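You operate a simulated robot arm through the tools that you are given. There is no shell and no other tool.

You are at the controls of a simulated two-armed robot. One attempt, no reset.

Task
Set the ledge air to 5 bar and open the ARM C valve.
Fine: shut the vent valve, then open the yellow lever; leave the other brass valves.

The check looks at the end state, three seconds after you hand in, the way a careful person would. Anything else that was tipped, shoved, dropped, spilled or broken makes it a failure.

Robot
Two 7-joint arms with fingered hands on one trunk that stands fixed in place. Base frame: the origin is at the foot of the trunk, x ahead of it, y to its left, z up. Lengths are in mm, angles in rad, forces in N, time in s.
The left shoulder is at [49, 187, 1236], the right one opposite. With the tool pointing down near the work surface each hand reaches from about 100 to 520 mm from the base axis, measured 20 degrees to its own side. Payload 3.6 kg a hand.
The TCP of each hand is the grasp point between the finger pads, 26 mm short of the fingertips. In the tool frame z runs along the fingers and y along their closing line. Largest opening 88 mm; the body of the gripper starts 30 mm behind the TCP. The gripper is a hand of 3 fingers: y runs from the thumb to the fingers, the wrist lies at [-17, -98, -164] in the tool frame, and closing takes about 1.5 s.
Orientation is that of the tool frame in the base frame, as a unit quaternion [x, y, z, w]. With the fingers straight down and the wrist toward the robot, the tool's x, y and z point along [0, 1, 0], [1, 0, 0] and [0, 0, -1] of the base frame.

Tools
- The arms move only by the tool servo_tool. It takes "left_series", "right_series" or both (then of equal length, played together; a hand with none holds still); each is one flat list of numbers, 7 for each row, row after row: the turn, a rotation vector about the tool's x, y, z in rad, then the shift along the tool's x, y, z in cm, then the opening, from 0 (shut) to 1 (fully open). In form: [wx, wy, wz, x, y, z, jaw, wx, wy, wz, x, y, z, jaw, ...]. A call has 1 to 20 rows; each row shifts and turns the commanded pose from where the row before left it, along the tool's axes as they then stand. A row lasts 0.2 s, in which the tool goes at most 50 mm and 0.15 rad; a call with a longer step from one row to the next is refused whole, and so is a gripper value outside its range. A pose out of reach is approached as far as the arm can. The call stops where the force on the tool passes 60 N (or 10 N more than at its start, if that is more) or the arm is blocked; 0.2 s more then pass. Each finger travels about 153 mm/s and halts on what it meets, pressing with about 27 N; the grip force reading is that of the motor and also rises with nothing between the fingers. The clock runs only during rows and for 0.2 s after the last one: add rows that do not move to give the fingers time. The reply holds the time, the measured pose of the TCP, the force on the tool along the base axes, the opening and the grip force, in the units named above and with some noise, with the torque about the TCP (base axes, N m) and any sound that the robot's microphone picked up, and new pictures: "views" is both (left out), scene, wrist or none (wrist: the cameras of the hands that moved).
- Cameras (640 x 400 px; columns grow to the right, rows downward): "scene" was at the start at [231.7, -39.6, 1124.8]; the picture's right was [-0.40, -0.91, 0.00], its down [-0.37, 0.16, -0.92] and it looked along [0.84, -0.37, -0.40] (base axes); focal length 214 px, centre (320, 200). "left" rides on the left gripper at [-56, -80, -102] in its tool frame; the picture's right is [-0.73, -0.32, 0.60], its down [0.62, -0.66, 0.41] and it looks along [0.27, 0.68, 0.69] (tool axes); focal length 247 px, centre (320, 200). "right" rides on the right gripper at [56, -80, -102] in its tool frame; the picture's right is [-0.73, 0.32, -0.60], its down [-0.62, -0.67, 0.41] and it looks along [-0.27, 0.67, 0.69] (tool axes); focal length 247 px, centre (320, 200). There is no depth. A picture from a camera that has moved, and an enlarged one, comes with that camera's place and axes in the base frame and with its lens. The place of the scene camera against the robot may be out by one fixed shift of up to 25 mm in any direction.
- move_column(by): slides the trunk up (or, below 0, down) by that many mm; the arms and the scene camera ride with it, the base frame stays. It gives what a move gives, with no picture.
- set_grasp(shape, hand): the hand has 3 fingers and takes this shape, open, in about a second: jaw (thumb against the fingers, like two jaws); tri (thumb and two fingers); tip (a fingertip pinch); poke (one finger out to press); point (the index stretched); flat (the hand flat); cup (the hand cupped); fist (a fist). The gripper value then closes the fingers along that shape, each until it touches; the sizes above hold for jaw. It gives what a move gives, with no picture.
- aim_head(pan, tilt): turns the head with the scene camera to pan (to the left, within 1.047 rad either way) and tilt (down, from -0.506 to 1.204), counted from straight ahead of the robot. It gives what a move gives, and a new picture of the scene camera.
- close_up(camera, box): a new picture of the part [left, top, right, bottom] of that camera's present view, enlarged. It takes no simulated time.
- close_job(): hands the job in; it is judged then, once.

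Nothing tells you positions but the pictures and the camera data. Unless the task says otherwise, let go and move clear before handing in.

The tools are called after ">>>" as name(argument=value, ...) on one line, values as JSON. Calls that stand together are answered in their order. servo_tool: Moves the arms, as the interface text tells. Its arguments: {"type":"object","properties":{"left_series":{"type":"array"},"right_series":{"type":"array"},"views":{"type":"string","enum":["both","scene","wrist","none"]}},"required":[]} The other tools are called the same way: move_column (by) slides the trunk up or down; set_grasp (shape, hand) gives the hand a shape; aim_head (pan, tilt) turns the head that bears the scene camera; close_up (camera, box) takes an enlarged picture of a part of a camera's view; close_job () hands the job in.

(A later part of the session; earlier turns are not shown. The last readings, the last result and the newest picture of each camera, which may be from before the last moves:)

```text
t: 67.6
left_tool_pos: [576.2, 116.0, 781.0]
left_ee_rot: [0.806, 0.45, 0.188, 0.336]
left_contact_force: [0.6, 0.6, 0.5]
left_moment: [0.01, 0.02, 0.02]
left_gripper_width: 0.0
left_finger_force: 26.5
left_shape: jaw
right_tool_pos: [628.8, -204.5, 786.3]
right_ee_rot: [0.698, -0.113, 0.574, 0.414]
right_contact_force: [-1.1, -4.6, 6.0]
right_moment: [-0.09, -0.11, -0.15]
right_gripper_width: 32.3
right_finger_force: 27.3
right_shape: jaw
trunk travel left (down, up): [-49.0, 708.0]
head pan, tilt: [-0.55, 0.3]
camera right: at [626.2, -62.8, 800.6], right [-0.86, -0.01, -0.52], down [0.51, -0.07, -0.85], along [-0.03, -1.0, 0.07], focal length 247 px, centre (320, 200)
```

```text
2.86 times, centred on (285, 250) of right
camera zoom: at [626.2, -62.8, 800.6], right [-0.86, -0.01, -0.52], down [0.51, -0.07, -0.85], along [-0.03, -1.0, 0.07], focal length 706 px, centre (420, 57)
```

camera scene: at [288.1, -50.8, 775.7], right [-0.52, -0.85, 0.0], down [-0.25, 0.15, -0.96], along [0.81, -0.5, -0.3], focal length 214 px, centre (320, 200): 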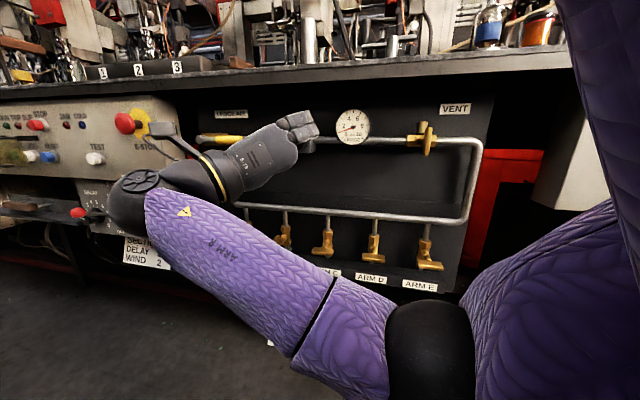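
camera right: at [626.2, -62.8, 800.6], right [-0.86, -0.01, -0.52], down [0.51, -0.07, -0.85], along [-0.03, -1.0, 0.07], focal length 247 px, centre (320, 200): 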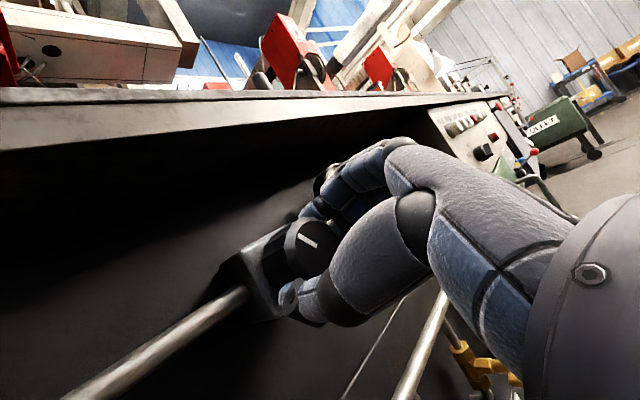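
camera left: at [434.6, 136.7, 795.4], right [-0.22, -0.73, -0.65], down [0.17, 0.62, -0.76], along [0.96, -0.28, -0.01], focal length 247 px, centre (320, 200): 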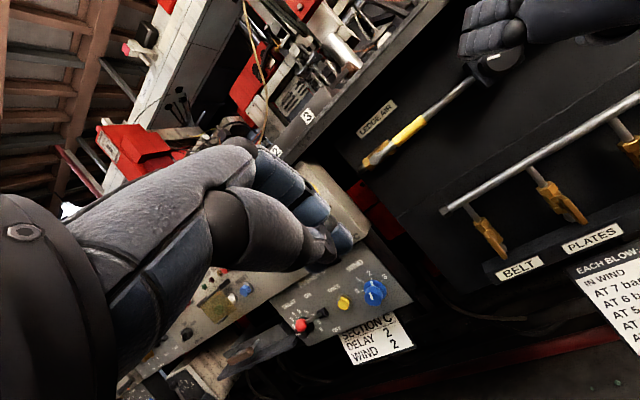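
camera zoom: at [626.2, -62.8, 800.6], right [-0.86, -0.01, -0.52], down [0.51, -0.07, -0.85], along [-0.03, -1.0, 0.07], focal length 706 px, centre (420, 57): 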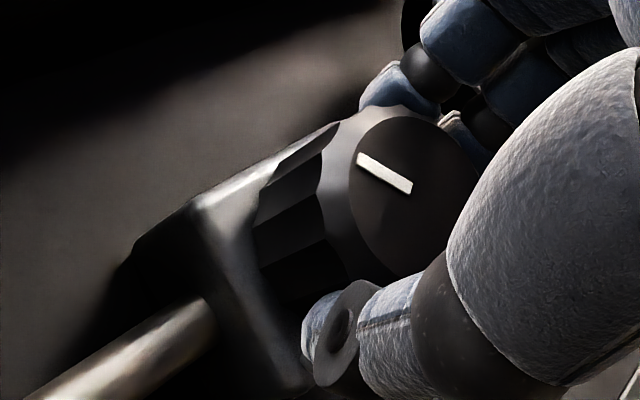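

The grip is good. I'll turn it counter-clockwise and watch the gauge.

>>> servo_tool(right_series=[0, 0, -0.12, 0, 0, 0, 0.2, 0, 0, -0.12, 0, 0, 0, 0.2, 0, 0, -0.12, 0, 0, 0, 0.2, 0, 0, -0.12, 0, 0, 0, 0.2, 0, 0, -0.12, 0, 0, 0, 0.2, 0, 0, -0.12, 0, 0, 0, 0.2, 0, 0, -0.12, 0, 0, 0, 0.2, 0, 0, 0, 0, 0, 0, 0.2], views="both")

>>> close_up(camera="right", box=[210, 180, 360, 320])

>>> close_up(camera="scene", box=[325, 100, 385, 150])

```text
t: 69.4
left_tool_pos: [574.7, 117.0, 781.4]
left_ee_rot: [0.806, 0.451, 0.187, 0.336]
left_contact_force: [0.6, 0.2, 0.6]
left_moment: [0.0, -0.01, 0.01]
left_gripper_width: 0.1
left_finger_force: 26.8
left_shape: jaw
right_tool_pos: [629.0, -202.6, 785.6]
right_ee_rot: [0.683, 0.182, 0.354, 0.613]
right_contact_force: [12.9, 0.0, 19.1]
right_moment: [-0.28, -0.41, 0.08]
right_gripper_width: 31.5
right_finger_force: 27.3
right_shape: jaw
trunk travel left (down, up): [-49.0, 708.0]
head pan, tilt: [-0.55, 0.3]
camera scene: at [287.8, -50.4, 776.0], right [-0.52, -0.85, 0.0], down [-0.25, 0.15, -0.96], along [0.81, -0.5, -0.3], focal length 214 px, centre (320, 200)
camera right: at [610.7, -76.8, 723.8], right [-0.98, -0.14, 0.12], down [-0.01, -0.6, -0.8], along [0.18, -0.79, 0.58], focal length 247 px, centre (320, 200)
```

scene: 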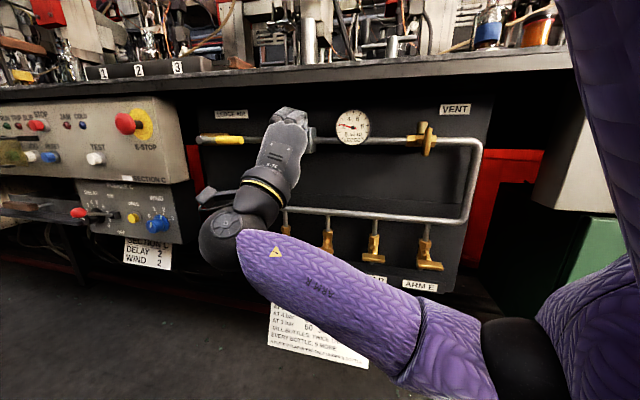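
right: 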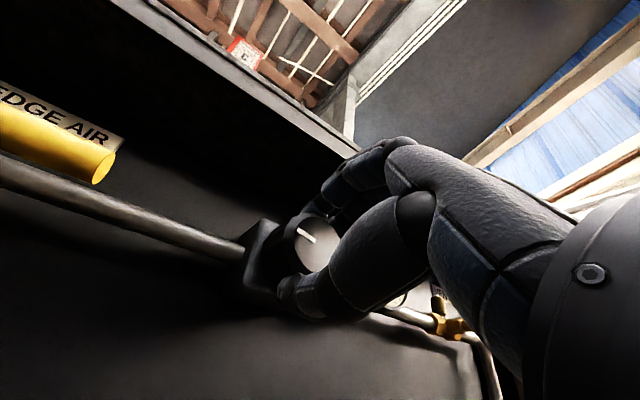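

```text
2.86 times, centred on (285, 250) of right
camera zoom: at [610.7, -76.8, 723.8], right [-0.98, -0.14, 0.12], down [-0.01, -0.6, -0.8], along [0.18, -0.79, 0.58], focal length 706 px, centre (420, 57)
```

zoom: 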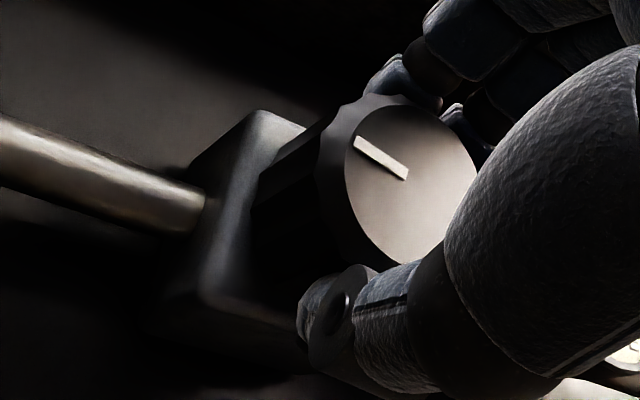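

```text
8.00 times, centred on (355, 125) of scene
camera zoom: at [287.8, -50.4, 776.0], right [-0.52, -0.85, 0.0], down [-0.25, 0.15, -0.96], along [0.81, -0.5, -0.3], focal length 1716 px, centre (40, 800)
```

zoom: 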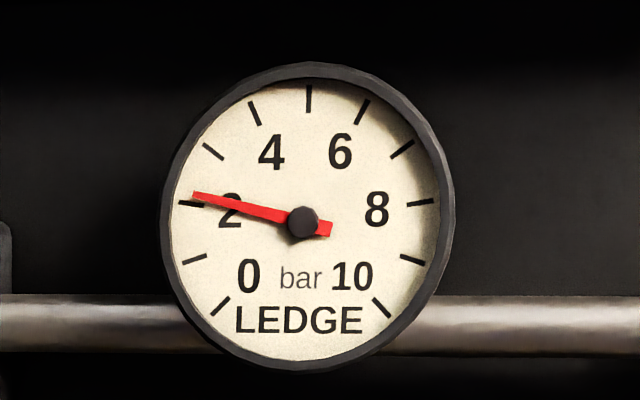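

The gauge rose to about 2.15 bar, so the direction and rate are confirmed. I'll continue turning counter-clockwise, nudging up slightly to relieve the side load.

>>> servo_tool(right_series=[0, 0, -0.12, 0, 0.2, 0, 0.2, 0, 0, -0.12, 0, 0, 0, 0.2, 0, 0, -0.12, 0, 0, 0, 0.2, 0, 0, -0.12, 0, 0, 0, 0.2, 0, 0, -0.12, 0, 0, 0, 0.2, 0, 0, -0.12, 0, 0, 0, 0.2, 0, 0, -0.12, 0, 0, 0, 0.2, 0, 0, 0, 0, 0, 0, 0.2], views="both")

>>> close_up(camera="right", box=[210, 180, 360, 320])

>>> close_up(camera="scene", box=[325, 100, 385, 150])

```text
t: 71.2
left_tool_pos: [575.8, 117.3, 779.8]
left_ee_rot: [0.806, 0.45, 0.186, 0.336]
left_contact_force: [-0.4, -0.8, -0.1]
left_moment: [0.02, -0.02, 0.01]
left_gripper_width: 0.1
left_finger_force: 26.8
left_shape: jaw
right_tool_pos: [629.8, -202.2, 785.6]
right_ee_rot: [0.549, 0.445, 0.073, 0.704]
right_contact_force: [18.6, 7.7, 11.9]
right_moment: [-0.27, -0.38, 0.48]
right_gripper_width: 31.5
right_finger_force: 26.9
right_shape: jaw
trunk travel left (down, up): [-49.0, 708.0]
head pan, tilt: [-0.55, 0.3]
camera scene: at [288.5, -50.0, 775.6], right [-0.52, -0.85, 0.0], down [-0.25, 0.15, -0.96], along [0.81, -0.5, -0.3], focal length 214 px, centre (320, 200)
camera right: at [560.6, -126.8, 689.2], right [-0.74, 0.11, 0.67], down [-0.33, -0.92, -0.22], along [0.59, -0.38, 0.71], focal length 247 px, centre (320, 200)
```

scene: 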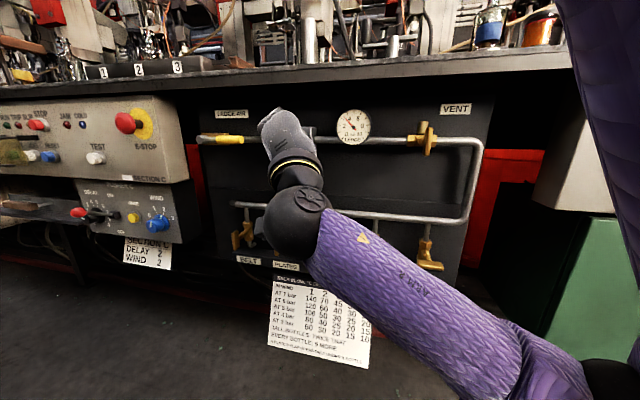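
right: 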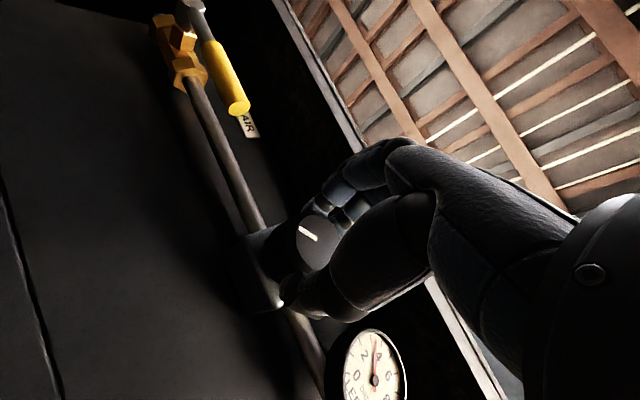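

```text
2.86 times, centred on (285, 250) of right
camera zoom: at [560.6, -126.8, 689.2], right [-0.74, 0.11, 0.67], down [-0.33, -0.92, -0.22], along [0.59, -0.38, 0.71], focal length 706 px, centre (420, 57)
```

zoom: 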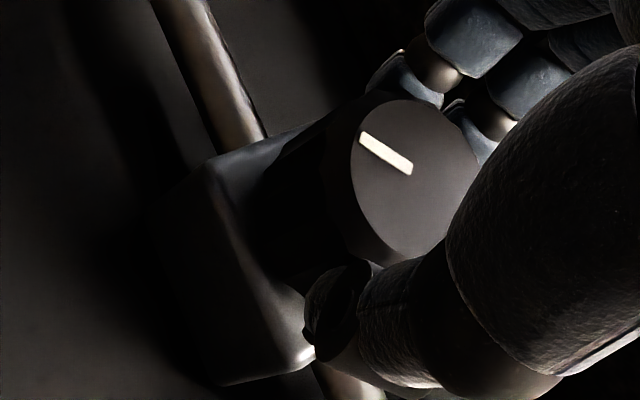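

```text
8.00 times, centred on (355, 125) of scene
camera zoom: at [288.5, -50.0, 775.6], right [-0.52, -0.85, 0.0], down [-0.25, 0.15, -0.96], along [0.81, -0.5, -0.3], focal length 1716 px, centre (40, 800)
```

zoom: 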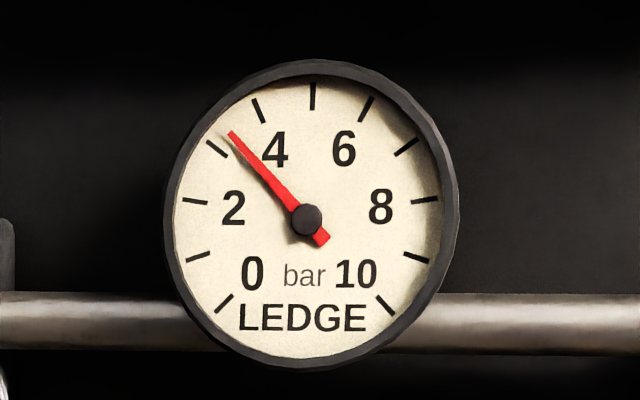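

The gauge reads about 3.3 bar. I'll release, back off, turn the hand back clockwise and regrip for the last stretch.

>>> servo_tool(right_series=[0, 0, 0, 0, 0, 0, 0.4, 0, 0, 0, 0, 0, 0, 0.6, 0, 0, 0, 0, 0, 0, 0.75, 0, 0, 0, 0, 0, 0, 0.75, 0, 0, 0, 0, 0, -1.1, 0.75, 0, 0, 0, 0, 0, -1.2, 0.75, 0, 0, 0.13, 0, 0, 0, 0.75, 0, 0, 0.13, 0, 0, 0, 0.75, 0, 0, 0.13, 0, 0, 0, 0.75, 0, 0, 0.13, 0, 0, 0, 0.75, 0, 0, 0.13, 0, 0, 0, 0.75, 0, 0, 0.13, 0, 0, 0, 0.75, 0, 0, 0.13, 0, 0, 0, 0.75, 0, 0, 0.13, 0, 0, 0, 0.75, 0, 0, 0.13, 0, 0, 0, 0.75, 0, 0, 0.13, 0, 0, 0, 0.75, 0, 0, 0, 0, 0, 0, 0.75], views="both")

>>> close_up(camera="right", box=[210, 180, 360, 320])

>>> close_up(camera="scene", box=[325, 100, 385, 150])

```text
t: 74.8
left_tool_pos: [575.3, 116.1, 780.4]
left_ee_rot: [0.806, 0.451, 0.187, 0.335]
left_contact_force: [-1.2, -0.1, -0.1]
left_moment: [0.0, 0.01, -0.01]
left_gripper_width: 0.0
left_finger_force: 27.0
left_shape: jaw
right_tool_pos: [613.1, -187.1, 785.8]
right_ee_rot: [0.707, 0.022, 0.485, 0.515]
right_contact_force: [-0.2, -0.2, 1.3]
right_moment: [-0.01, 0.04, 0.03]
right_gripper_width: 65.8
right_finger_force: 0.1
right_shape: jaw
trunk travel left (down, up): [-49.0, 708.0]
head pan, tilt: [-0.55, 0.3]
camera scene: at [288.1, -50.8, 775.7], right [-0.52, -0.85, 0.0], down [-0.25, 0.15, -0.96], along [0.81, -0.5, -0.3], focal length 214 px, centre (320, 200)
camera right: at [609.0, -46.8, 764.8], right [-0.96, -0.11, -0.25], down [0.27, -0.31, -0.91], along [0.03, -0.94, 0.33], focal length 247 px, centre (320, 200)
```

scene: 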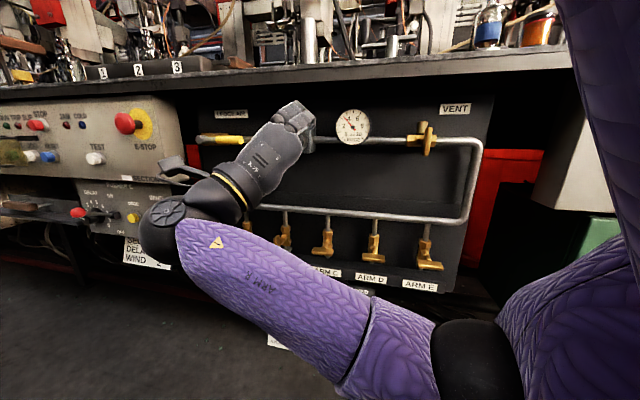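
right: 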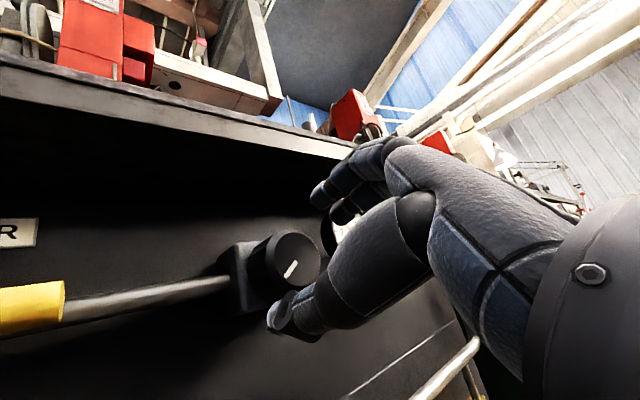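

```text
2.86 times, centred on (285, 250) of right
camera zoom: at [609.0, -46.8, 764.8], right [-0.96, -0.11, -0.25], down [0.27, -0.31, -0.91], along [0.03, -0.94, 0.33], focal length 706 px, centre (420, 57)
```

zoom: 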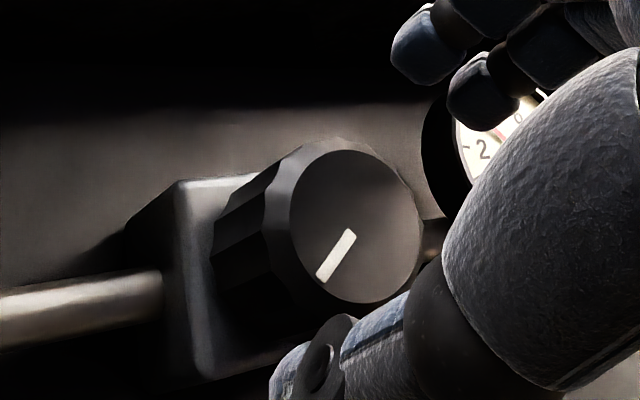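

```text
8.00 times, centred on (355, 125) of scene
camera zoom: at [288.1, -50.8, 775.7], right [-0.52, -0.85, 0.0], down [-0.25, 0.15, -0.96], along [0.81, -0.5, -0.3], focal length 1716 px, centre (40, 800)
```

zoom: 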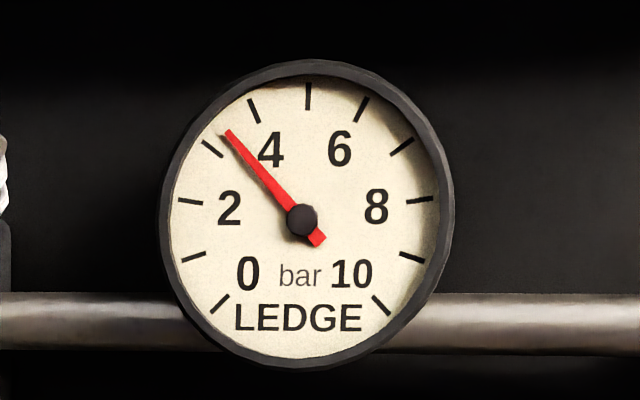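

The gauge held at about 3.4 bar after I let go. I'll regrip and turn about 0.95 rad counter-clockwise, stopping short so I can finish with small steps.

>>> servo_tool(right_series=[0, 0, 0, -0.1, -0.1, 0.8, 0.75, 0, 0, 0, 0, 0, 0.8, 0.75, 0, 0, 0, 0, 0, 0.7, 0.75, 0, 0, 0, 0, 0, 0, 0.6, 0, 0, 0, 0, 0, 0, 0.4, 0, 0, 0, 0, 0, 0, 0.3, 0, 0, 0, 0, 0, 0, 0.2, 0, 0, 0, 0, 0, 0, 0.2, 0, 0, -0.12, 0, 0, 0, 0.2, 0, 0, -0.12, 0, 0, 0, 0.2, 0, 0, -0.12, 0, 0, 0, 0.2, 0, 0, -0.12, 0, 0, 0, 0.2, 0, 0, -0.12, 0, 0, 0, 0.2, 0, 0, -0.12, 0, 0, 0, 0.2, 0, 0, -0.12, 0, 0, 0, 0.2, 0, 0, 0, 0, 0, 0, 0.2], views="wrist")

>>> close_up(camera="right", box=[210, 180, 360, 320])

>>> close_up(camera="scene", box=[325, 100, 385, 150])

```text
t: 78.2
left_tool_pos: [575.8, 118.3, 780.5]
left_ee_rot: [0.806, 0.451, 0.187, 0.335]
left_contact_force: [0.4, -0.2, -0.5]
left_moment: [-0.01, -0.03, 0.04]
left_gripper_width: 0.0
left_finger_force: 26.5
left_shape: jaw
right_tool_pos: [630.0, -201.3, 786.3]
right_ee_rot: [0.635, 0.309, 0.233, 0.669]
right_contact_force: [14.0, 7.4, 19.0]
right_moment: [-0.33, -0.42, 0.31]
right_gripper_width: 30.6
right_finger_force: 27.1
right_shape: jaw
trunk travel left (down, up): [-49.0, 708.0]
head pan, tilt: [-0.55, 0.3]
camera right: at [590.4, -96.3, 700.7], right [-0.91, -0.07, 0.4], down [-0.2, -0.79, -0.59], along [0.35, -0.62, 0.7], focal length 247 px, centre (320, 200)
```

right: 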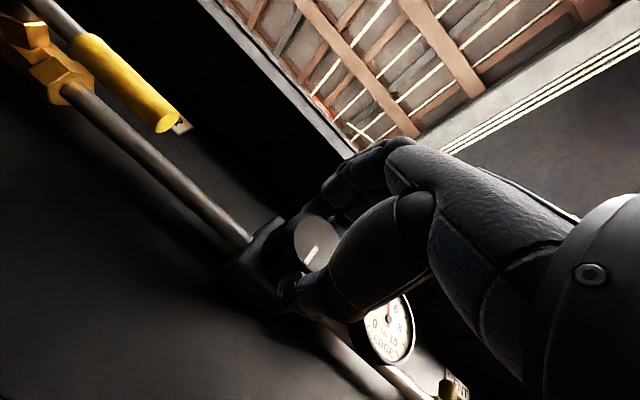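

```text
2.86 times, centred on (285, 250) of right
camera zoom: at [590.4, -96.3, 700.7], right [-0.91, -0.07, 0.4], down [-0.2, -0.79, -0.59], along [0.35, -0.62, 0.7], focal length 706 px, centre (420, 57)
```

zoom: 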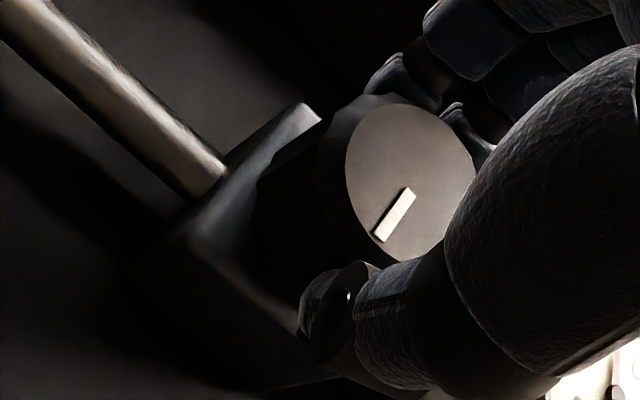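

```text
8.00 times, centred on (355, 125) of scene
camera zoom: at [287.8, -49.9, 776.0], right [-0.52, -0.85, 0.0], down [-0.25, 0.15, -0.96], along [0.81, -0.5, -0.29], focal length 1716 px, centre (40, 800)
```

zoom: 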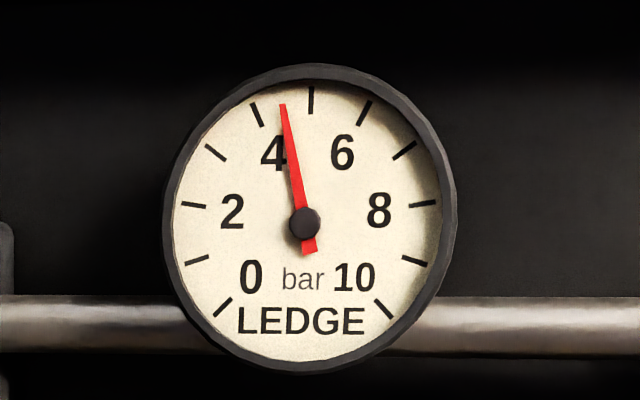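

The gauge reads about 4.5 bar. I need roughly 0.37 rad more, so I'll take most of that now.

>>> servo_tool(right_series=[0, 0, -0.1, 0, 0.1, 0, 0.2, 0, 0, -0.1, 0, 0, 0, 0.2, 0, 0, -0.1, 0, 0, 0, 0.2, 0, 0, -0.04, 0, 0, 0, 0.2, 0, 0, 0, 0, 0, 0, 0.2], views="none")

>>> close_up(camera="scene", box=[325, 100, 385, 150])

```text
t: 79.4
left_tool_pos: [574.9, 117.2, 781.0]
left_ee_rot: [0.806, 0.451, 0.186, 0.336]
left_contact_force: [-0.7, 0.2, -0.2]
left_moment: [0.0, -0.03, 0.04]
left_gripper_width: 0.2
left_finger_force: 27.0
left_shape: jaw
right_tool_pos: [630.0, -201.5, 786.6]
right_ee_rot: [0.574, 0.413, 0.116, 0.698]
right_contact_force: [18.2, 10.2, 15.8]
right_moment: [-0.29, -0.41, 0.52]
right_gripper_width: 30.1
right_finger_force: 26.8
right_shape: jaw
trunk travel left (down, up): [-49.0, 708.0]
head pan, tilt: [-0.55, 0.3]
```

```text
8.00 times, centred on (355, 125) of scene
camera zoom: at [288.3, -49.8, 775.7], right [-0.52, -0.85, 0.0], down [-0.25, 0.15, -0.96], along [0.81, -0.5, -0.3], focal length 1716 px, centre (40, 800)
```

zoom: 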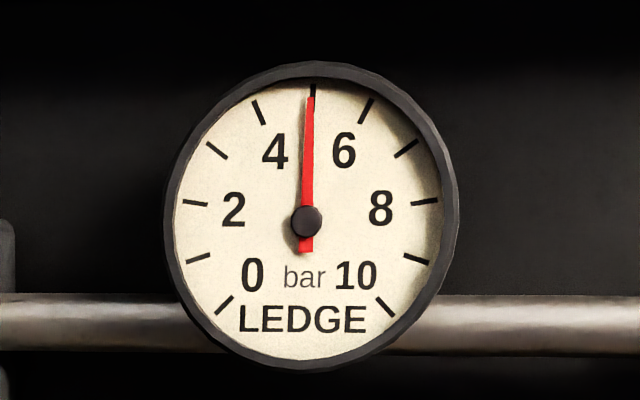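

The gauge is just under 5. I'll add a tiny nudge and then release to see where the needle settles.

>>> servo_tool(right_series=[0, 0, -0.05, 0, 0, 0, 0.2, 0, 0, 0, 0, 0, 0, 0.2, 0, 0, 0, 0, 0, 0, 0.4, 0, 0, 0, 0, 0, 0, 0.6, 0, 0, 0, 0, 0, 0, 0.75, 0, 0, 0, 0, 0, 0, 0.75, 0, 0, 0, 0, 0, -1.1, 0.75, 0, 0, 0, 0, 0, -1.2, 0.75, 0, 0, 0, 0, 0, 0, 0.75], views="wrist")

>>> close_up(camera="scene", box=[325, 100, 385, 150])

>>> close_up(camera="scene", box=[340, 110, 370, 140])

```text
t: 81.4
left_tool_pos: [576.6, 116.4, 780.4]
left_ee_rot: [0.806, 0.451, 0.187, 0.335]
left_contact_force: [-0.6, 0.1, -0.5]
left_moment: [-0.01, 0.0, 0.03]
left_gripper_width: 0.2
left_finger_force: 26.9
left_shape: jaw
right_tool_pos: [614.1, -186.5, 786.7]
right_ee_rot: [0.565, 0.425, 0.099, 0.7]
right_contact_force: [0.2, 0.4, 0.7]
right_moment: [-0.03, -0.03, -0.01]
right_gripper_width: 65.9
right_finger_force: 0.1
right_shape: jaw
trunk travel left (down, up): [-49.0, 708.0]
head pan, tilt: [-0.55, 0.3]
camera right: at [548.7, -107.0, 690.3], right [-0.77, 0.08, 0.64], down [-0.32, -0.9, -0.28], along [0.55, -0.42, 0.72], focal length 247 px, centre (320, 200)
```

right: 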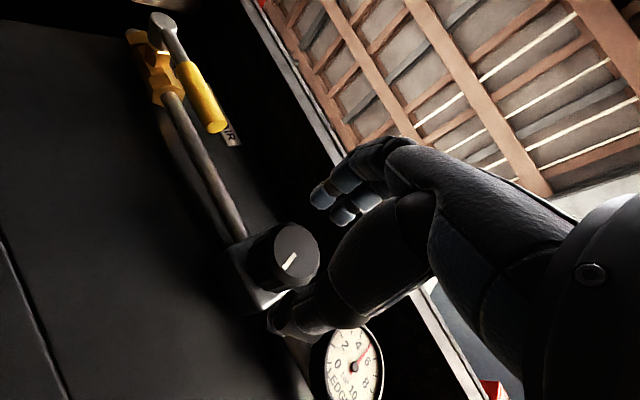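

```text
8.00 times, centred on (355, 125) of scene
camera zoom: at [288.1, -50.8, 775.7], right [-0.52, -0.85, 0.0], down [-0.25, 0.15, -0.96], along [0.81, -0.5, -0.3], focal length 1716 px, centre (40, 800)
```

zoom: 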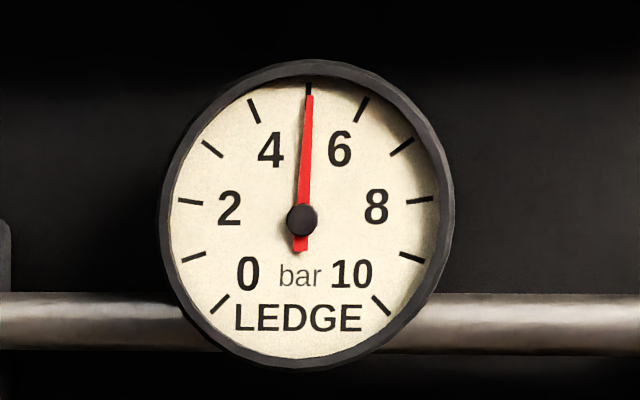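

```text
13.33 times, centred on (355, 125) of scene
camera zoom: at [288.1, -50.8, 775.7], right [-0.52, -0.85, 0.0], down [-0.25, 0.15, -0.96], along [0.81, -0.5, -0.3], focal length 2860 px, centre (-147, 1200)
```

zoom: 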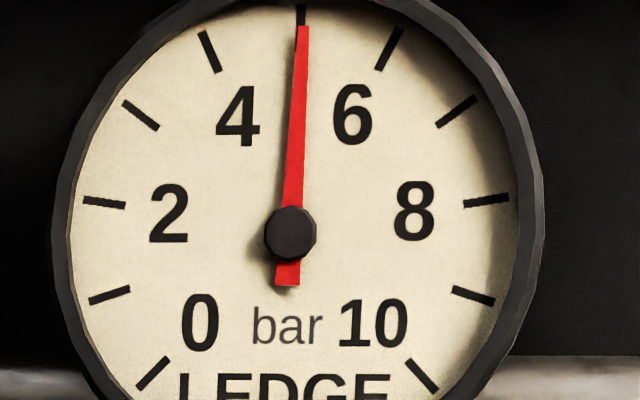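

The needle settled on 5 after release, so the regulator is set. Next is ARM C, so I'll back the right hand away from the knob, bring it upright, and lower the trunk the last bit for reach.

>>> servo_tool(right_series=[0, 0, 0, 0, 0, -2.7, 0.75, 0, 0, 0, 0, 0, -2.7, 0.75, 0, 0, 0, 0, 0, -2.6, 0.75, 0, 0, 0.12, 0, 0, 0, 0.7, 0, 0, 0.12, 0, 0, 0, 0.7, 0, 0, 0.12, 0, 0, 0, 0.7, 0, 0, 0.12, 0, 0, 0, 0.7, 0, 0, 0.12, 0, 0, 0, 0.7, 0, 0, 0, 0, -2.5, 0, 0.7, 0, 0, 0, 0, -2.5, 0, 0.7, 0, 0, 0, 0, 0, 0, 0.7], views="none")

>>> move_column(by=-45)

>>> aim_head(pan=-0.55, tilt=0.4)

>>> close_up(camera="right", box=[0, 0, 640, 400])

```text
t: 83.8
left_tool_pos: [574.5, 115.6, 779.6]
left_ee_rot: [0.805, 0.452, 0.187, 0.335]
left_contact_force: [0.2, -0.3, -0.1]
left_moment: [-0.01, -0.02, 0.01]
left_gripper_width: 0.0
left_finger_force: 26.8
left_shape: jaw
right_tool_pos: [559.1, -127.4, 735.3]
right_ee_rot: [0.666, 0.238, 0.3, 0.64]
right_contact_force: [-0.6, 0.3, -0.7]
right_moment: [-0.02, -0.03, -0.01]
right_gripper_width: 61.9
right_finger_force: 0.1
right_shape: jaw
trunk travel left (down, up): [-49.0, 708.0]
head pan, tilt: [-0.55, 0.3]
```

```text
t: 84.7
left_tool_pos: [576.0, 117.1, 733.1]
left_ee_rot: [0.807, 0.452, 0.183, 0.334]
left_contact_force: [0.7, -0.3, 0.5]
left_moment: [-0.02, 0.0, 0.0]
left_gripper_width: 0.4
left_finger_force: 26.7
left_shape: jaw
right_tool_pos: [560.0, -126.1, 690.8]
right_ee_rot: [0.666, 0.238, 0.3, 0.64]
right_contact_force: [0.9, 0.6, 0.3]
right_moment: [-0.03, 0.01, -0.02]
right_gripper_width: 61.7
right_finger_force: 0.1
right_shape: jaw
trunk travel left (down, up): [-4.0, 753.0]
head pan, tilt: [-0.55, 0.3]
```

```text
t: 85.4
left_tool_pos: [576.9, 117.5, 731.9]
left_ee_rot: [0.807, 0.453, 0.184, 0.333]
left_contact_force: [-0.4, 0.2, -0.5]
left_moment: [0.05, 0.01, 0.04]
left_gripper_width: 0.0
left_finger_force: 27.1
left_shape: jaw
right_tool_pos: [558.9, -126.4, 691.6]
right_ee_rot: [0.665, 0.239, 0.3, 0.64]
right_contact_force: [0.0, 0.3, 0.5]
right_moment: [0.0, 0.01, 0.0]
right_gripper_width: 61.9
right_finger_force: 0.0
right_shape: jaw
trunk travel left (down, up): [-4.0, 753.0]
head pan, tilt: [-0.55, 0.4]
camera scene: at [296.7, -50.4, 718.9], right [-0.52, -0.85, 0.0], down [-0.33, 0.2, -0.92], along [0.79, -0.48, -0.39], focal length 214 px, centre (320, 200)
```

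scene: 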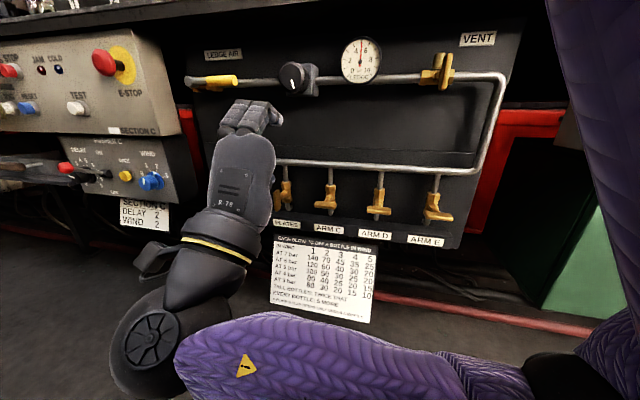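

```text
1.00 times, centred on (320, 200) of right (not enlarged: the box is as wide or as high as the picture)
camera zoom: at [533.3, -9.4, 617.5], right [-0.96, -0.11, 0.25], down [-0.1, -0.69, -0.72], along [0.25, -0.72, 0.65], focal length 247 px, centre (320, 200)
```

zoom: 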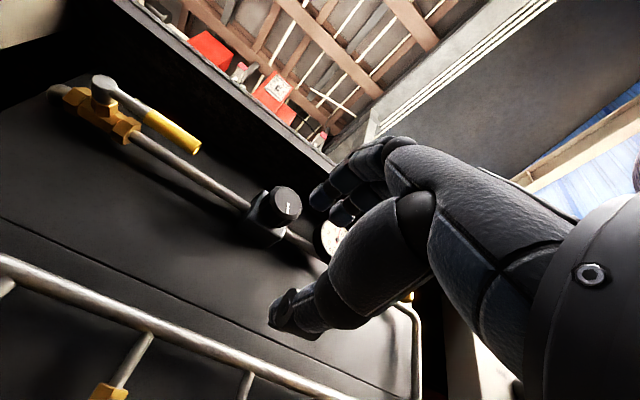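

ARM C's handle is in clear view for the scene camera. I'll zoom in on it and recheck the gauge.

>>> close_up(camera="scene", box=[270, 160, 400, 250])

>>> close_up(camera="scene", box=[335, 35, 385, 85])

>>> close_up(camera="left", box=[320, 100, 640, 300])

```text
4.44 times, centred on (335, 205) of scene
camera zoom: at [296.7, -50.4, 718.9], right [-0.52, -0.85, 0.0], down [-0.33, 0.2, -0.92], along [0.79, -0.48, -0.39], focal length 953 px, centre (253, 178)
```

zoom: 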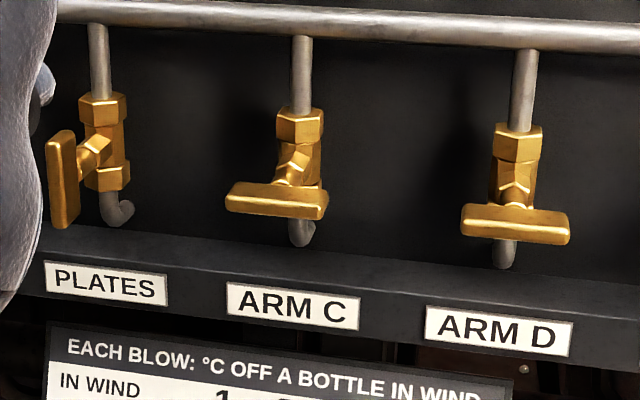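

```text
8.00 times, centred on (360, 60) of scene
camera zoom: at [296.7, -50.4, 718.9], right [-0.52, -0.85, 0.0], down [-0.33, 0.2, -0.92], along [0.79, -0.48, -0.39], focal length 1716 px, centre (0, 1320)
```

zoom: 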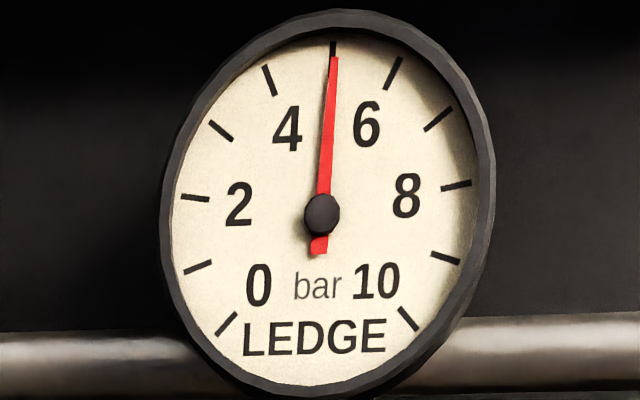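

```text
2.00 times, centred on (480, 200) of left
camera zoom: at [437.0, 136.9, 748.4], right [-0.22, -0.73, -0.65], down [0.17, 0.62, -0.76], along [0.96, -0.28, -0.02], focal length 494 px, centre (0, 200)
```

zoom: 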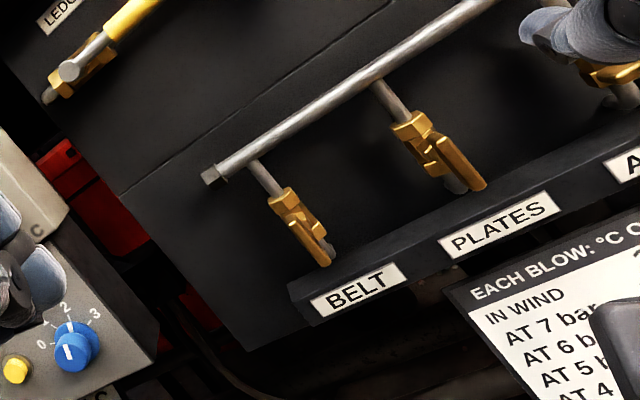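

The gauge still reads 5 bar. ARM C's bar is centred at about [605,-249,573], and I'll bring the right hand down in front of it.

>>> servo_tool(right_series=[0, 0, -0.09, 0, 0, 0, 0.7, 0, 0, 0, -1.33, -2.95, 0.85, 0.7, 0, 0, 0, -1.33, -2.95, 0.85, 0.7, 0, 0, 0, -1.33, -2.95, 0.85, 0.65, 0, 0, 0, -1.33, -2.95, 0.85, 0.6, 0, 0, 0, 0, 0, 0, 0.6], views="both")

>>> close_up(camera="right", box=[200, 160, 380, 340])

```text
t: 86.8
left_tool_pos: [577.0, 116.7, 732.3]
left_ee_rot: [0.807, 0.452, 0.182, 0.334]
left_contact_force: [-0.1, -0.1, 0.8]
left_moment: [-0.03, -0.02, -0.03]
left_gripper_width: 0.0
left_finger_force: 26.9
left_shape: jaw
right_tool_pos: [546.1, -190.9, 574.0]
right_ee_rot: [0.654, 0.269, 0.271, 0.653]
right_contact_force: [0.7, 0.1, 0.5]
right_moment: [-0.02, -0.02, -0.01]
right_gripper_width: 53.0
right_finger_force: 0.0
right_shape: jaw
trunk travel left (down, up): [-4.0, 753.0]
head pan, tilt: [-0.55, 0.4]
camera scene: at [296.7, -50.4, 718.9], right [-0.52, -0.85, 0.0], down [-0.33, 0.2, -0.92], along [0.79, -0.48, -0.39], focal length 214 px, centre (320, 200)
camera right: at [515.9, -77.1, 493.2], right [-0.94, -0.1, 0.32], down [-0.15, -0.73, -0.67], along [0.29, -0.68, 0.67], focal length 247 px, centre (320, 200)
```

scene: 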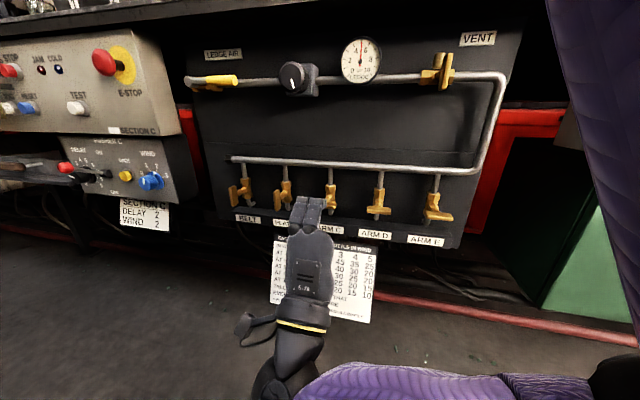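
right: 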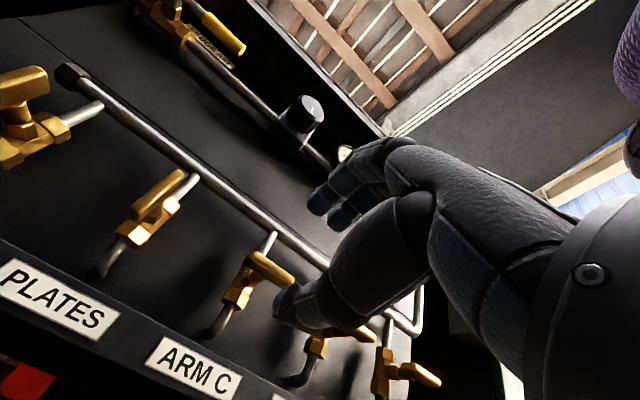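

```text
2.22 times, centred on (290, 250) of right
camera zoom: at [515.9, -77.1, 493.2], right [-0.94, -0.1, 0.32], down [-0.15, -0.73, -0.67], along [0.29, -0.68, 0.67], focal length 549 px, centre (387, 89)
```

zoom: 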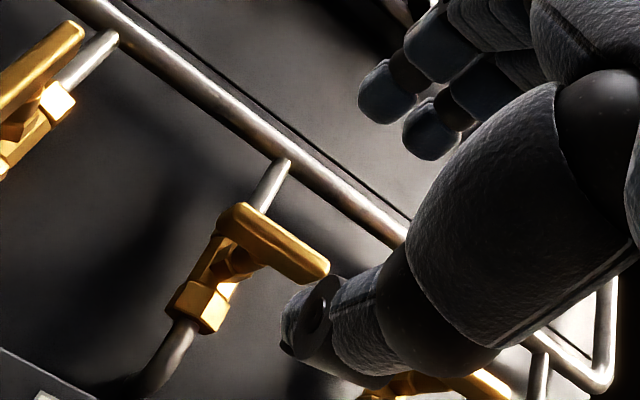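

The bar of ARM C, confirmed by the label just beneath it, is centred between the thumb and fingers about 80 mm ahead. I'll approach it.

>>> servo_tool(right_series=[0, 0, 0, -0.2, 0.15, 1.5, 0.6, 0, 0, 0, 0, 0, 1.5, 0.6, 0, 0, 0, 0, 0, 1.5, 0.6, 0, 0, 0, 0, 0, 1.2, 0.6, 0, 0, 0, 0, 0, 0, 0.6], views="wrist")

>>> close_up(camera="right", box=[200, 160, 380, 340])

>>> close_up(camera="scene", box=[260, 150, 400, 250])

```text
t: 88.0
left_tool_pos: [576.9, 115.4, 732.0]
left_ee_rot: [0.807, 0.452, 0.183, 0.333]
left_contact_force: [-0.4, 0.2, -0.3]
left_moment: [-0.03, 0.0, 0.03]
left_gripper_width: 0.2
left_finger_force: 27.2
left_shape: jaw
right_tool_pos: [586.6, -230.4, 573.8]
right_ee_rot: [0.654, 0.269, 0.271, 0.653]
right_contact_force: [-0.6, -0.3, 0.8]
right_moment: [-0.03, -0.06, -0.03]
right_gripper_width: 53.4
right_finger_force: 0.0
right_shape: jaw
trunk travel left (down, up): [-4.0, 753.0]
head pan, tilt: [-0.55, 0.4]
camera right: at [554.8, -117.7, 495.3], right [-0.94, -0.1, 0.32], down [-0.15, -0.73, -0.67], along [0.29, -0.68, 0.67], focal length 247 px, centre (320, 200)
```

right: 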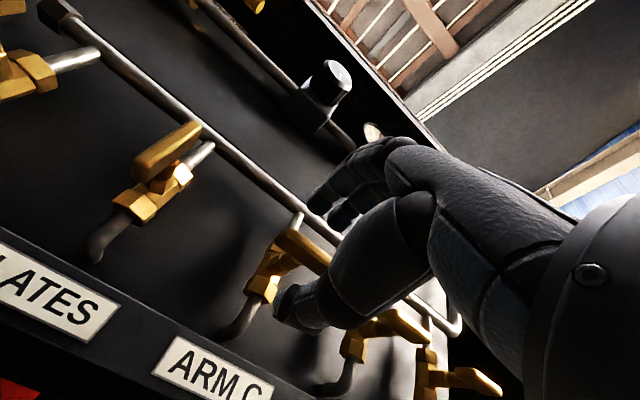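

```text
2.22 times, centred on (290, 250) of right
camera zoom: at [554.8, -117.7, 495.3], right [-0.94, -0.1, 0.32], down [-0.15, -0.73, -0.67], along [0.29, -0.68, 0.67], focal length 549 px, centre (387, 89)
```

zoom: 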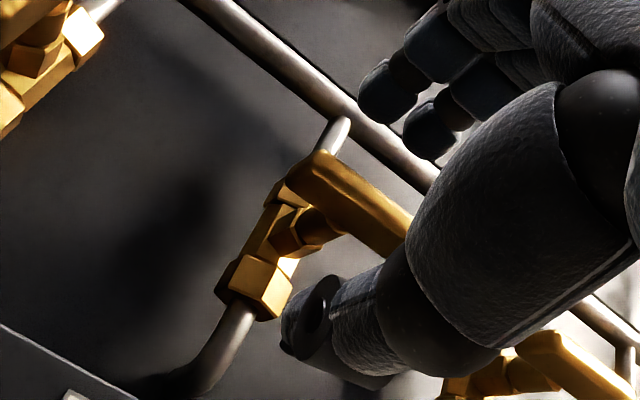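

```text
4.00 times, centred on (330, 200) of scene
camera zoom: at [296.7, -50.4, 718.8], right [-0.52, -0.85, 0.0], down [-0.33, 0.2, -0.92], along [0.79, -0.48, -0.39], focal length 858 px, centre (280, 200)
```

zoom: 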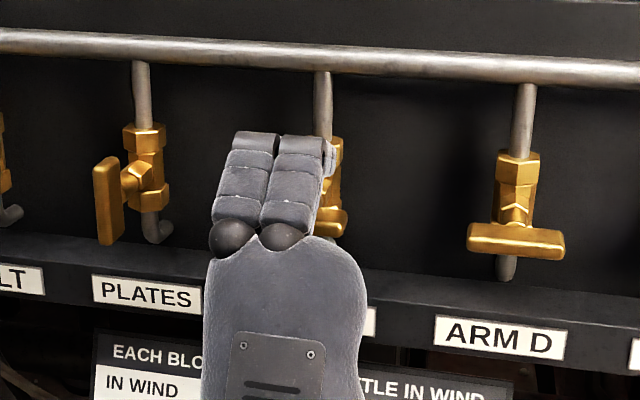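

The bar is centred about 25 mm ahead. I'll go in the last 22 mm and close on it.

>>> servo_tool(right_series=[0, 0, 0, 0, 0, 0.8, 0.6, 0, 0, 0, 0, 0, 0.8, 0.6, 0, 0, 0, 0, 0, 0.6, 0.6, 0, 0, 0, 0, 0, 0, 0.4, 0, 0, 0, 0, 0, 0, 0.2, 0, 0, 0, 0, 0, 0, 0, 0, 0, 0, 0, 0, 0, 0, 0, 0, 0, 0, 0, 0, 0, 0, 0, 0, 0, 0, 0, 0], views="wrist")

>>> close_up(camera="right", box=[200, 160, 380, 340])

>>> close_up(camera="scene", box=[260, 150, 400, 250])

```text
t: 90.0
left_tool_pos: [577.9, 116.1, 731.4]
left_ee_rot: [0.808, 0.452, 0.182, 0.332]
left_contact_force: [1.0, -0.1, 0.4]
left_moment: [0.0, -0.01, 0.02]
left_gripper_width: 0.3
left_finger_force: 26.6
left_shape: jaw
right_tool_pos: [602.7, -247.4, 572.6]
right_ee_rot: [0.654, 0.269, 0.271, 0.653]
right_contact_force: [11.6, -10.3, -0.1]
right_moment: [0.02, 0.05, 0.02]
right_gripper_width: 0.0
right_finger_force: 26.8
right_shape: jaw
trunk travel left (down, up): [-4.0, 753.0]
head pan, tilt: [-0.55, 0.4]
camera right: at [571.0, -133.4, 494.3], right [-0.94, -0.09, 0.32], down [-0.15, -0.73, -0.67], along [0.29, -0.68, 0.67], focal length 247 px, centre (320, 200)
```

right: 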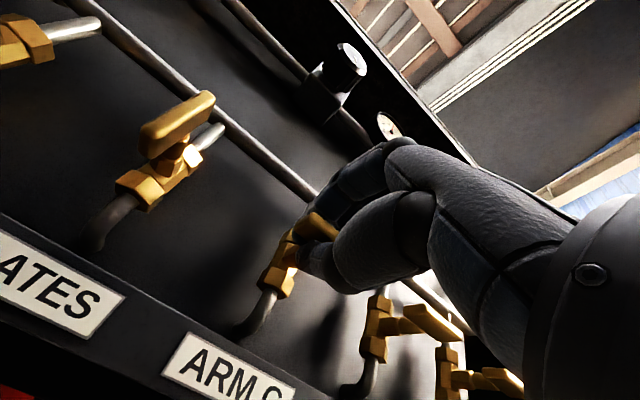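

```text
2.22 times, centred on (290, 250) of right
camera zoom: at [571.0, -133.4, 494.3], right [-0.94, -0.09, 0.32], down [-0.15, -0.73, -0.67], along [0.29, -0.68, 0.67], focal length 549 px, centre (387, 89)
```

zoom: 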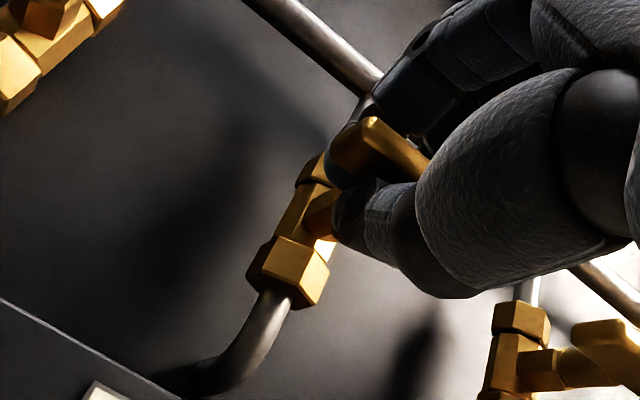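

```text
4.00 times, centred on (330, 200) of scene
camera zoom: at [297.2, -50.9, 718.6], right [-0.52, -0.85, 0.0], down [-0.33, 0.2, -0.92], along [0.79, -0.48, -0.39], focal length 858 px, centre (280, 200)
```

zoom: 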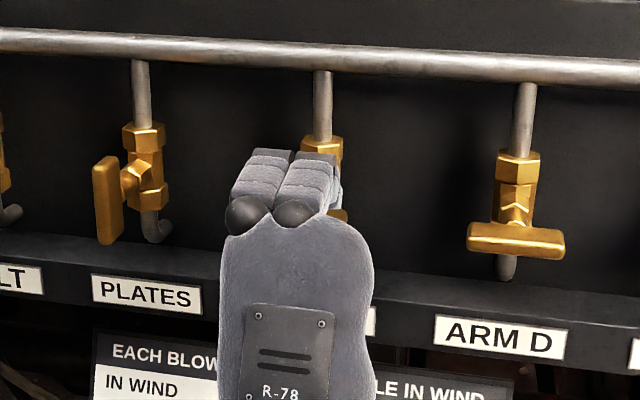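

I have the same enclosing grip as on the vent bar. I'll try a small counter-clockwise twist and check the torque.

>>> servo_tool(right_series=[0, 0, -0.1, 0, 0, 0, 0, 0, 0, -0.1, 0, 0, 0, 0, 0, 0, -0.1, 0, 0, 0, 0, 0, 0, 0, 0, 0, 0, 0], views="wrist")

>>> close_up(camera="right", box=[200, 160, 380, 340])

>>> close_up(camera="scene", box=[260, 150, 400, 250])

```text
t: 91.0
left_tool_pos: [577.2, 114.9, 730.3]
left_ee_rot: [0.807, 0.452, 0.182, 0.333]
left_contact_force: [0.5, -0.7, -0.1]
left_moment: [0.03, 0.02, 0.0]
left_gripper_width: 0.0
left_finger_force: 27.1
left_shape: jaw
right_tool_pos: [601.6, -246.6, 572.6]
right_ee_rot: [0.607, 0.364, 0.17, 0.686]
right_contact_force: [12.9, -12.8, -3.4]
right_moment: [0.09, 0.0, -0.06]
right_gripper_width: 0.3
right_finger_force: 27.1
right_shape: jaw
trunk travel left (down, up): [-4.0, 753.0]
head pan, tilt: [-0.55, 0.4]
camera right: at [551.7, -152.2, 481.3], right [-0.85, -0.01, 0.52], down [-0.27, -0.85, -0.45], along [0.45, -0.53, 0.72], focal length 247 px, centre (320, 200)
```

right: 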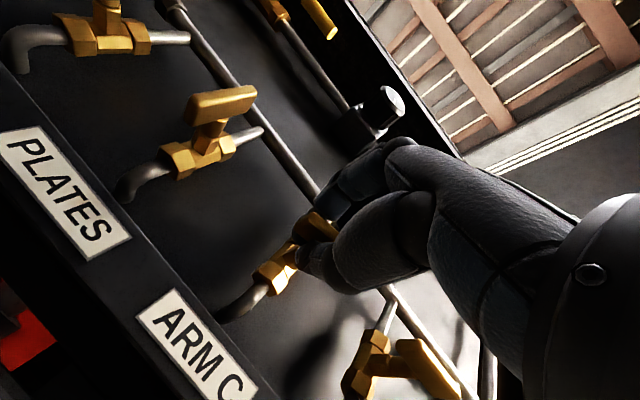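

```text
2.22 times, centred on (290, 250) of right
camera zoom: at [551.7, -152.2, 481.3], right [-0.85, -0.01, 0.52], down [-0.27, -0.85, -0.45], along [0.45, -0.53, 0.72], focal length 549 px, centre (387, 89)
```

zoom: 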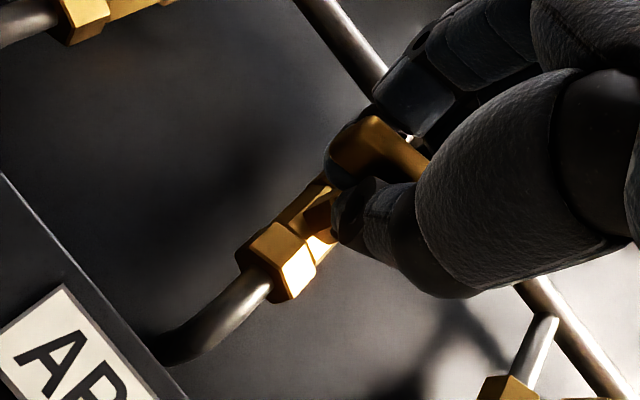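

```text
4.00 times, centred on (330, 200) of scene
camera zoom: at [297.3, -51.0, 718.5], right [-0.52, -0.85, 0.0], down [-0.33, 0.2, -0.92], along [0.79, -0.48, -0.39], focal length 858 px, centre (280, 200)
```

zoom: 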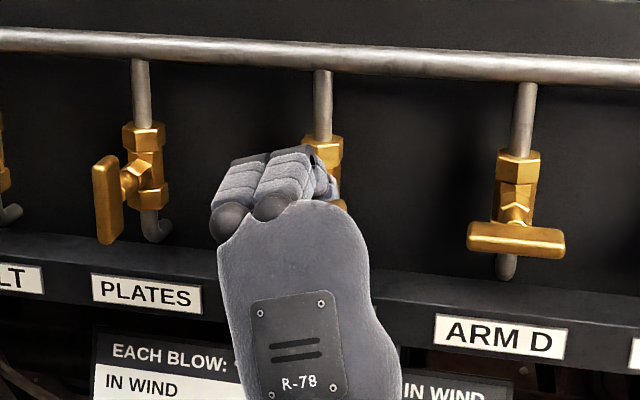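

The bar follows the hand with little torque, so counter-clockwise opens it. I'll continue the quarter turn.

>>> servo_tool(right_series=[0, 0, -0.12, 0, 0, 0, 0, 0, 0, -0.12, 0, 0, 0, 0, 0, 0, -0.12, 0, 0, 0, 0, 0, 0, -0.12, 0, 0, 0, 0, 0, 0, -0.12, 0, 0, 0, 0, 0, 0, 0, 0, 0, 0, 0], views="wrist")

>>> close_up(camera="right", box=[200, 160, 380, 340])

>>> close_up(camera="scene", box=[260, 150, 400, 250])

```text
t: 92.4
left_tool_pos: [576.7, 115.6, 732.4]
left_ee_rot: [0.807, 0.452, 0.183, 0.332]
left_contact_force: [-0.3, -1.1, -0.1]
left_moment: [-0.02, 0.03, -0.03]
left_gripper_width: 0.0
left_finger_force: 27.2
left_shape: jaw
right_tool_pos: [601.5, -247.4, 573.3]
right_ee_rot: [0.471, 0.527, -0.042, 0.706]
right_contact_force: [8.0, -16.4, -6.8]
right_moment: [0.07, 0.01, -0.11]
right_gripper_width: 0.0
right_finger_force: 27.4
right_shape: jaw
trunk travel left (down, up): [-4.0, 753.0]
head pan, tilt: [-0.55, 0.4]
camera right: at [510.3, -193.6, 481.2], right [-0.57, 0.28, 0.77], down [-0.35, -0.93, 0.07], along [0.74, -0.23, 0.63], focal length 247 px, centre (320, 200)
```

right: 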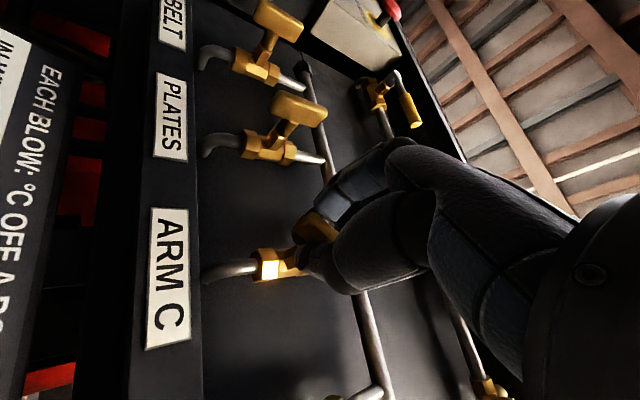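

```text
2.22 times, centred on (290, 250) of right
camera zoom: at [510.3, -193.6, 481.2], right [-0.57, 0.28, 0.77], down [-0.35, -0.93, 0.07], along [0.74, -0.23, 0.63], focal length 549 px, centre (387, 89)
```

zoom: 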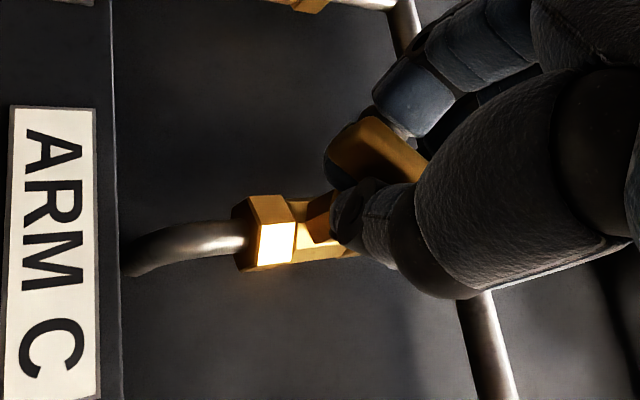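

```text
4.00 times, centred on (330, 200) of scene
camera zoom: at [297.3, -51.2, 718.5], right [-0.52, -0.85, 0.0], down [-0.33, 0.2, -0.92], along [0.79, -0.48, -0.39], focal length 858 px, centre (280, 200)
```

zoom: 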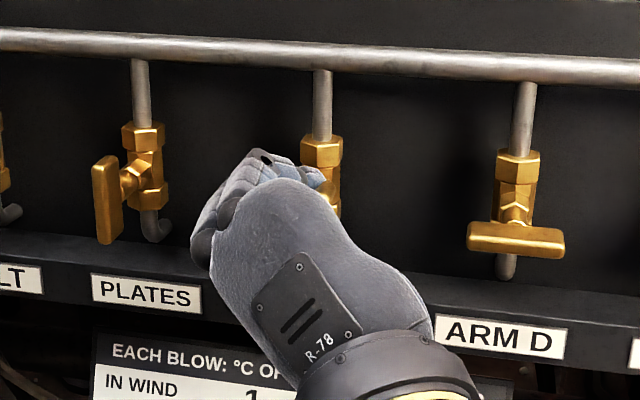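

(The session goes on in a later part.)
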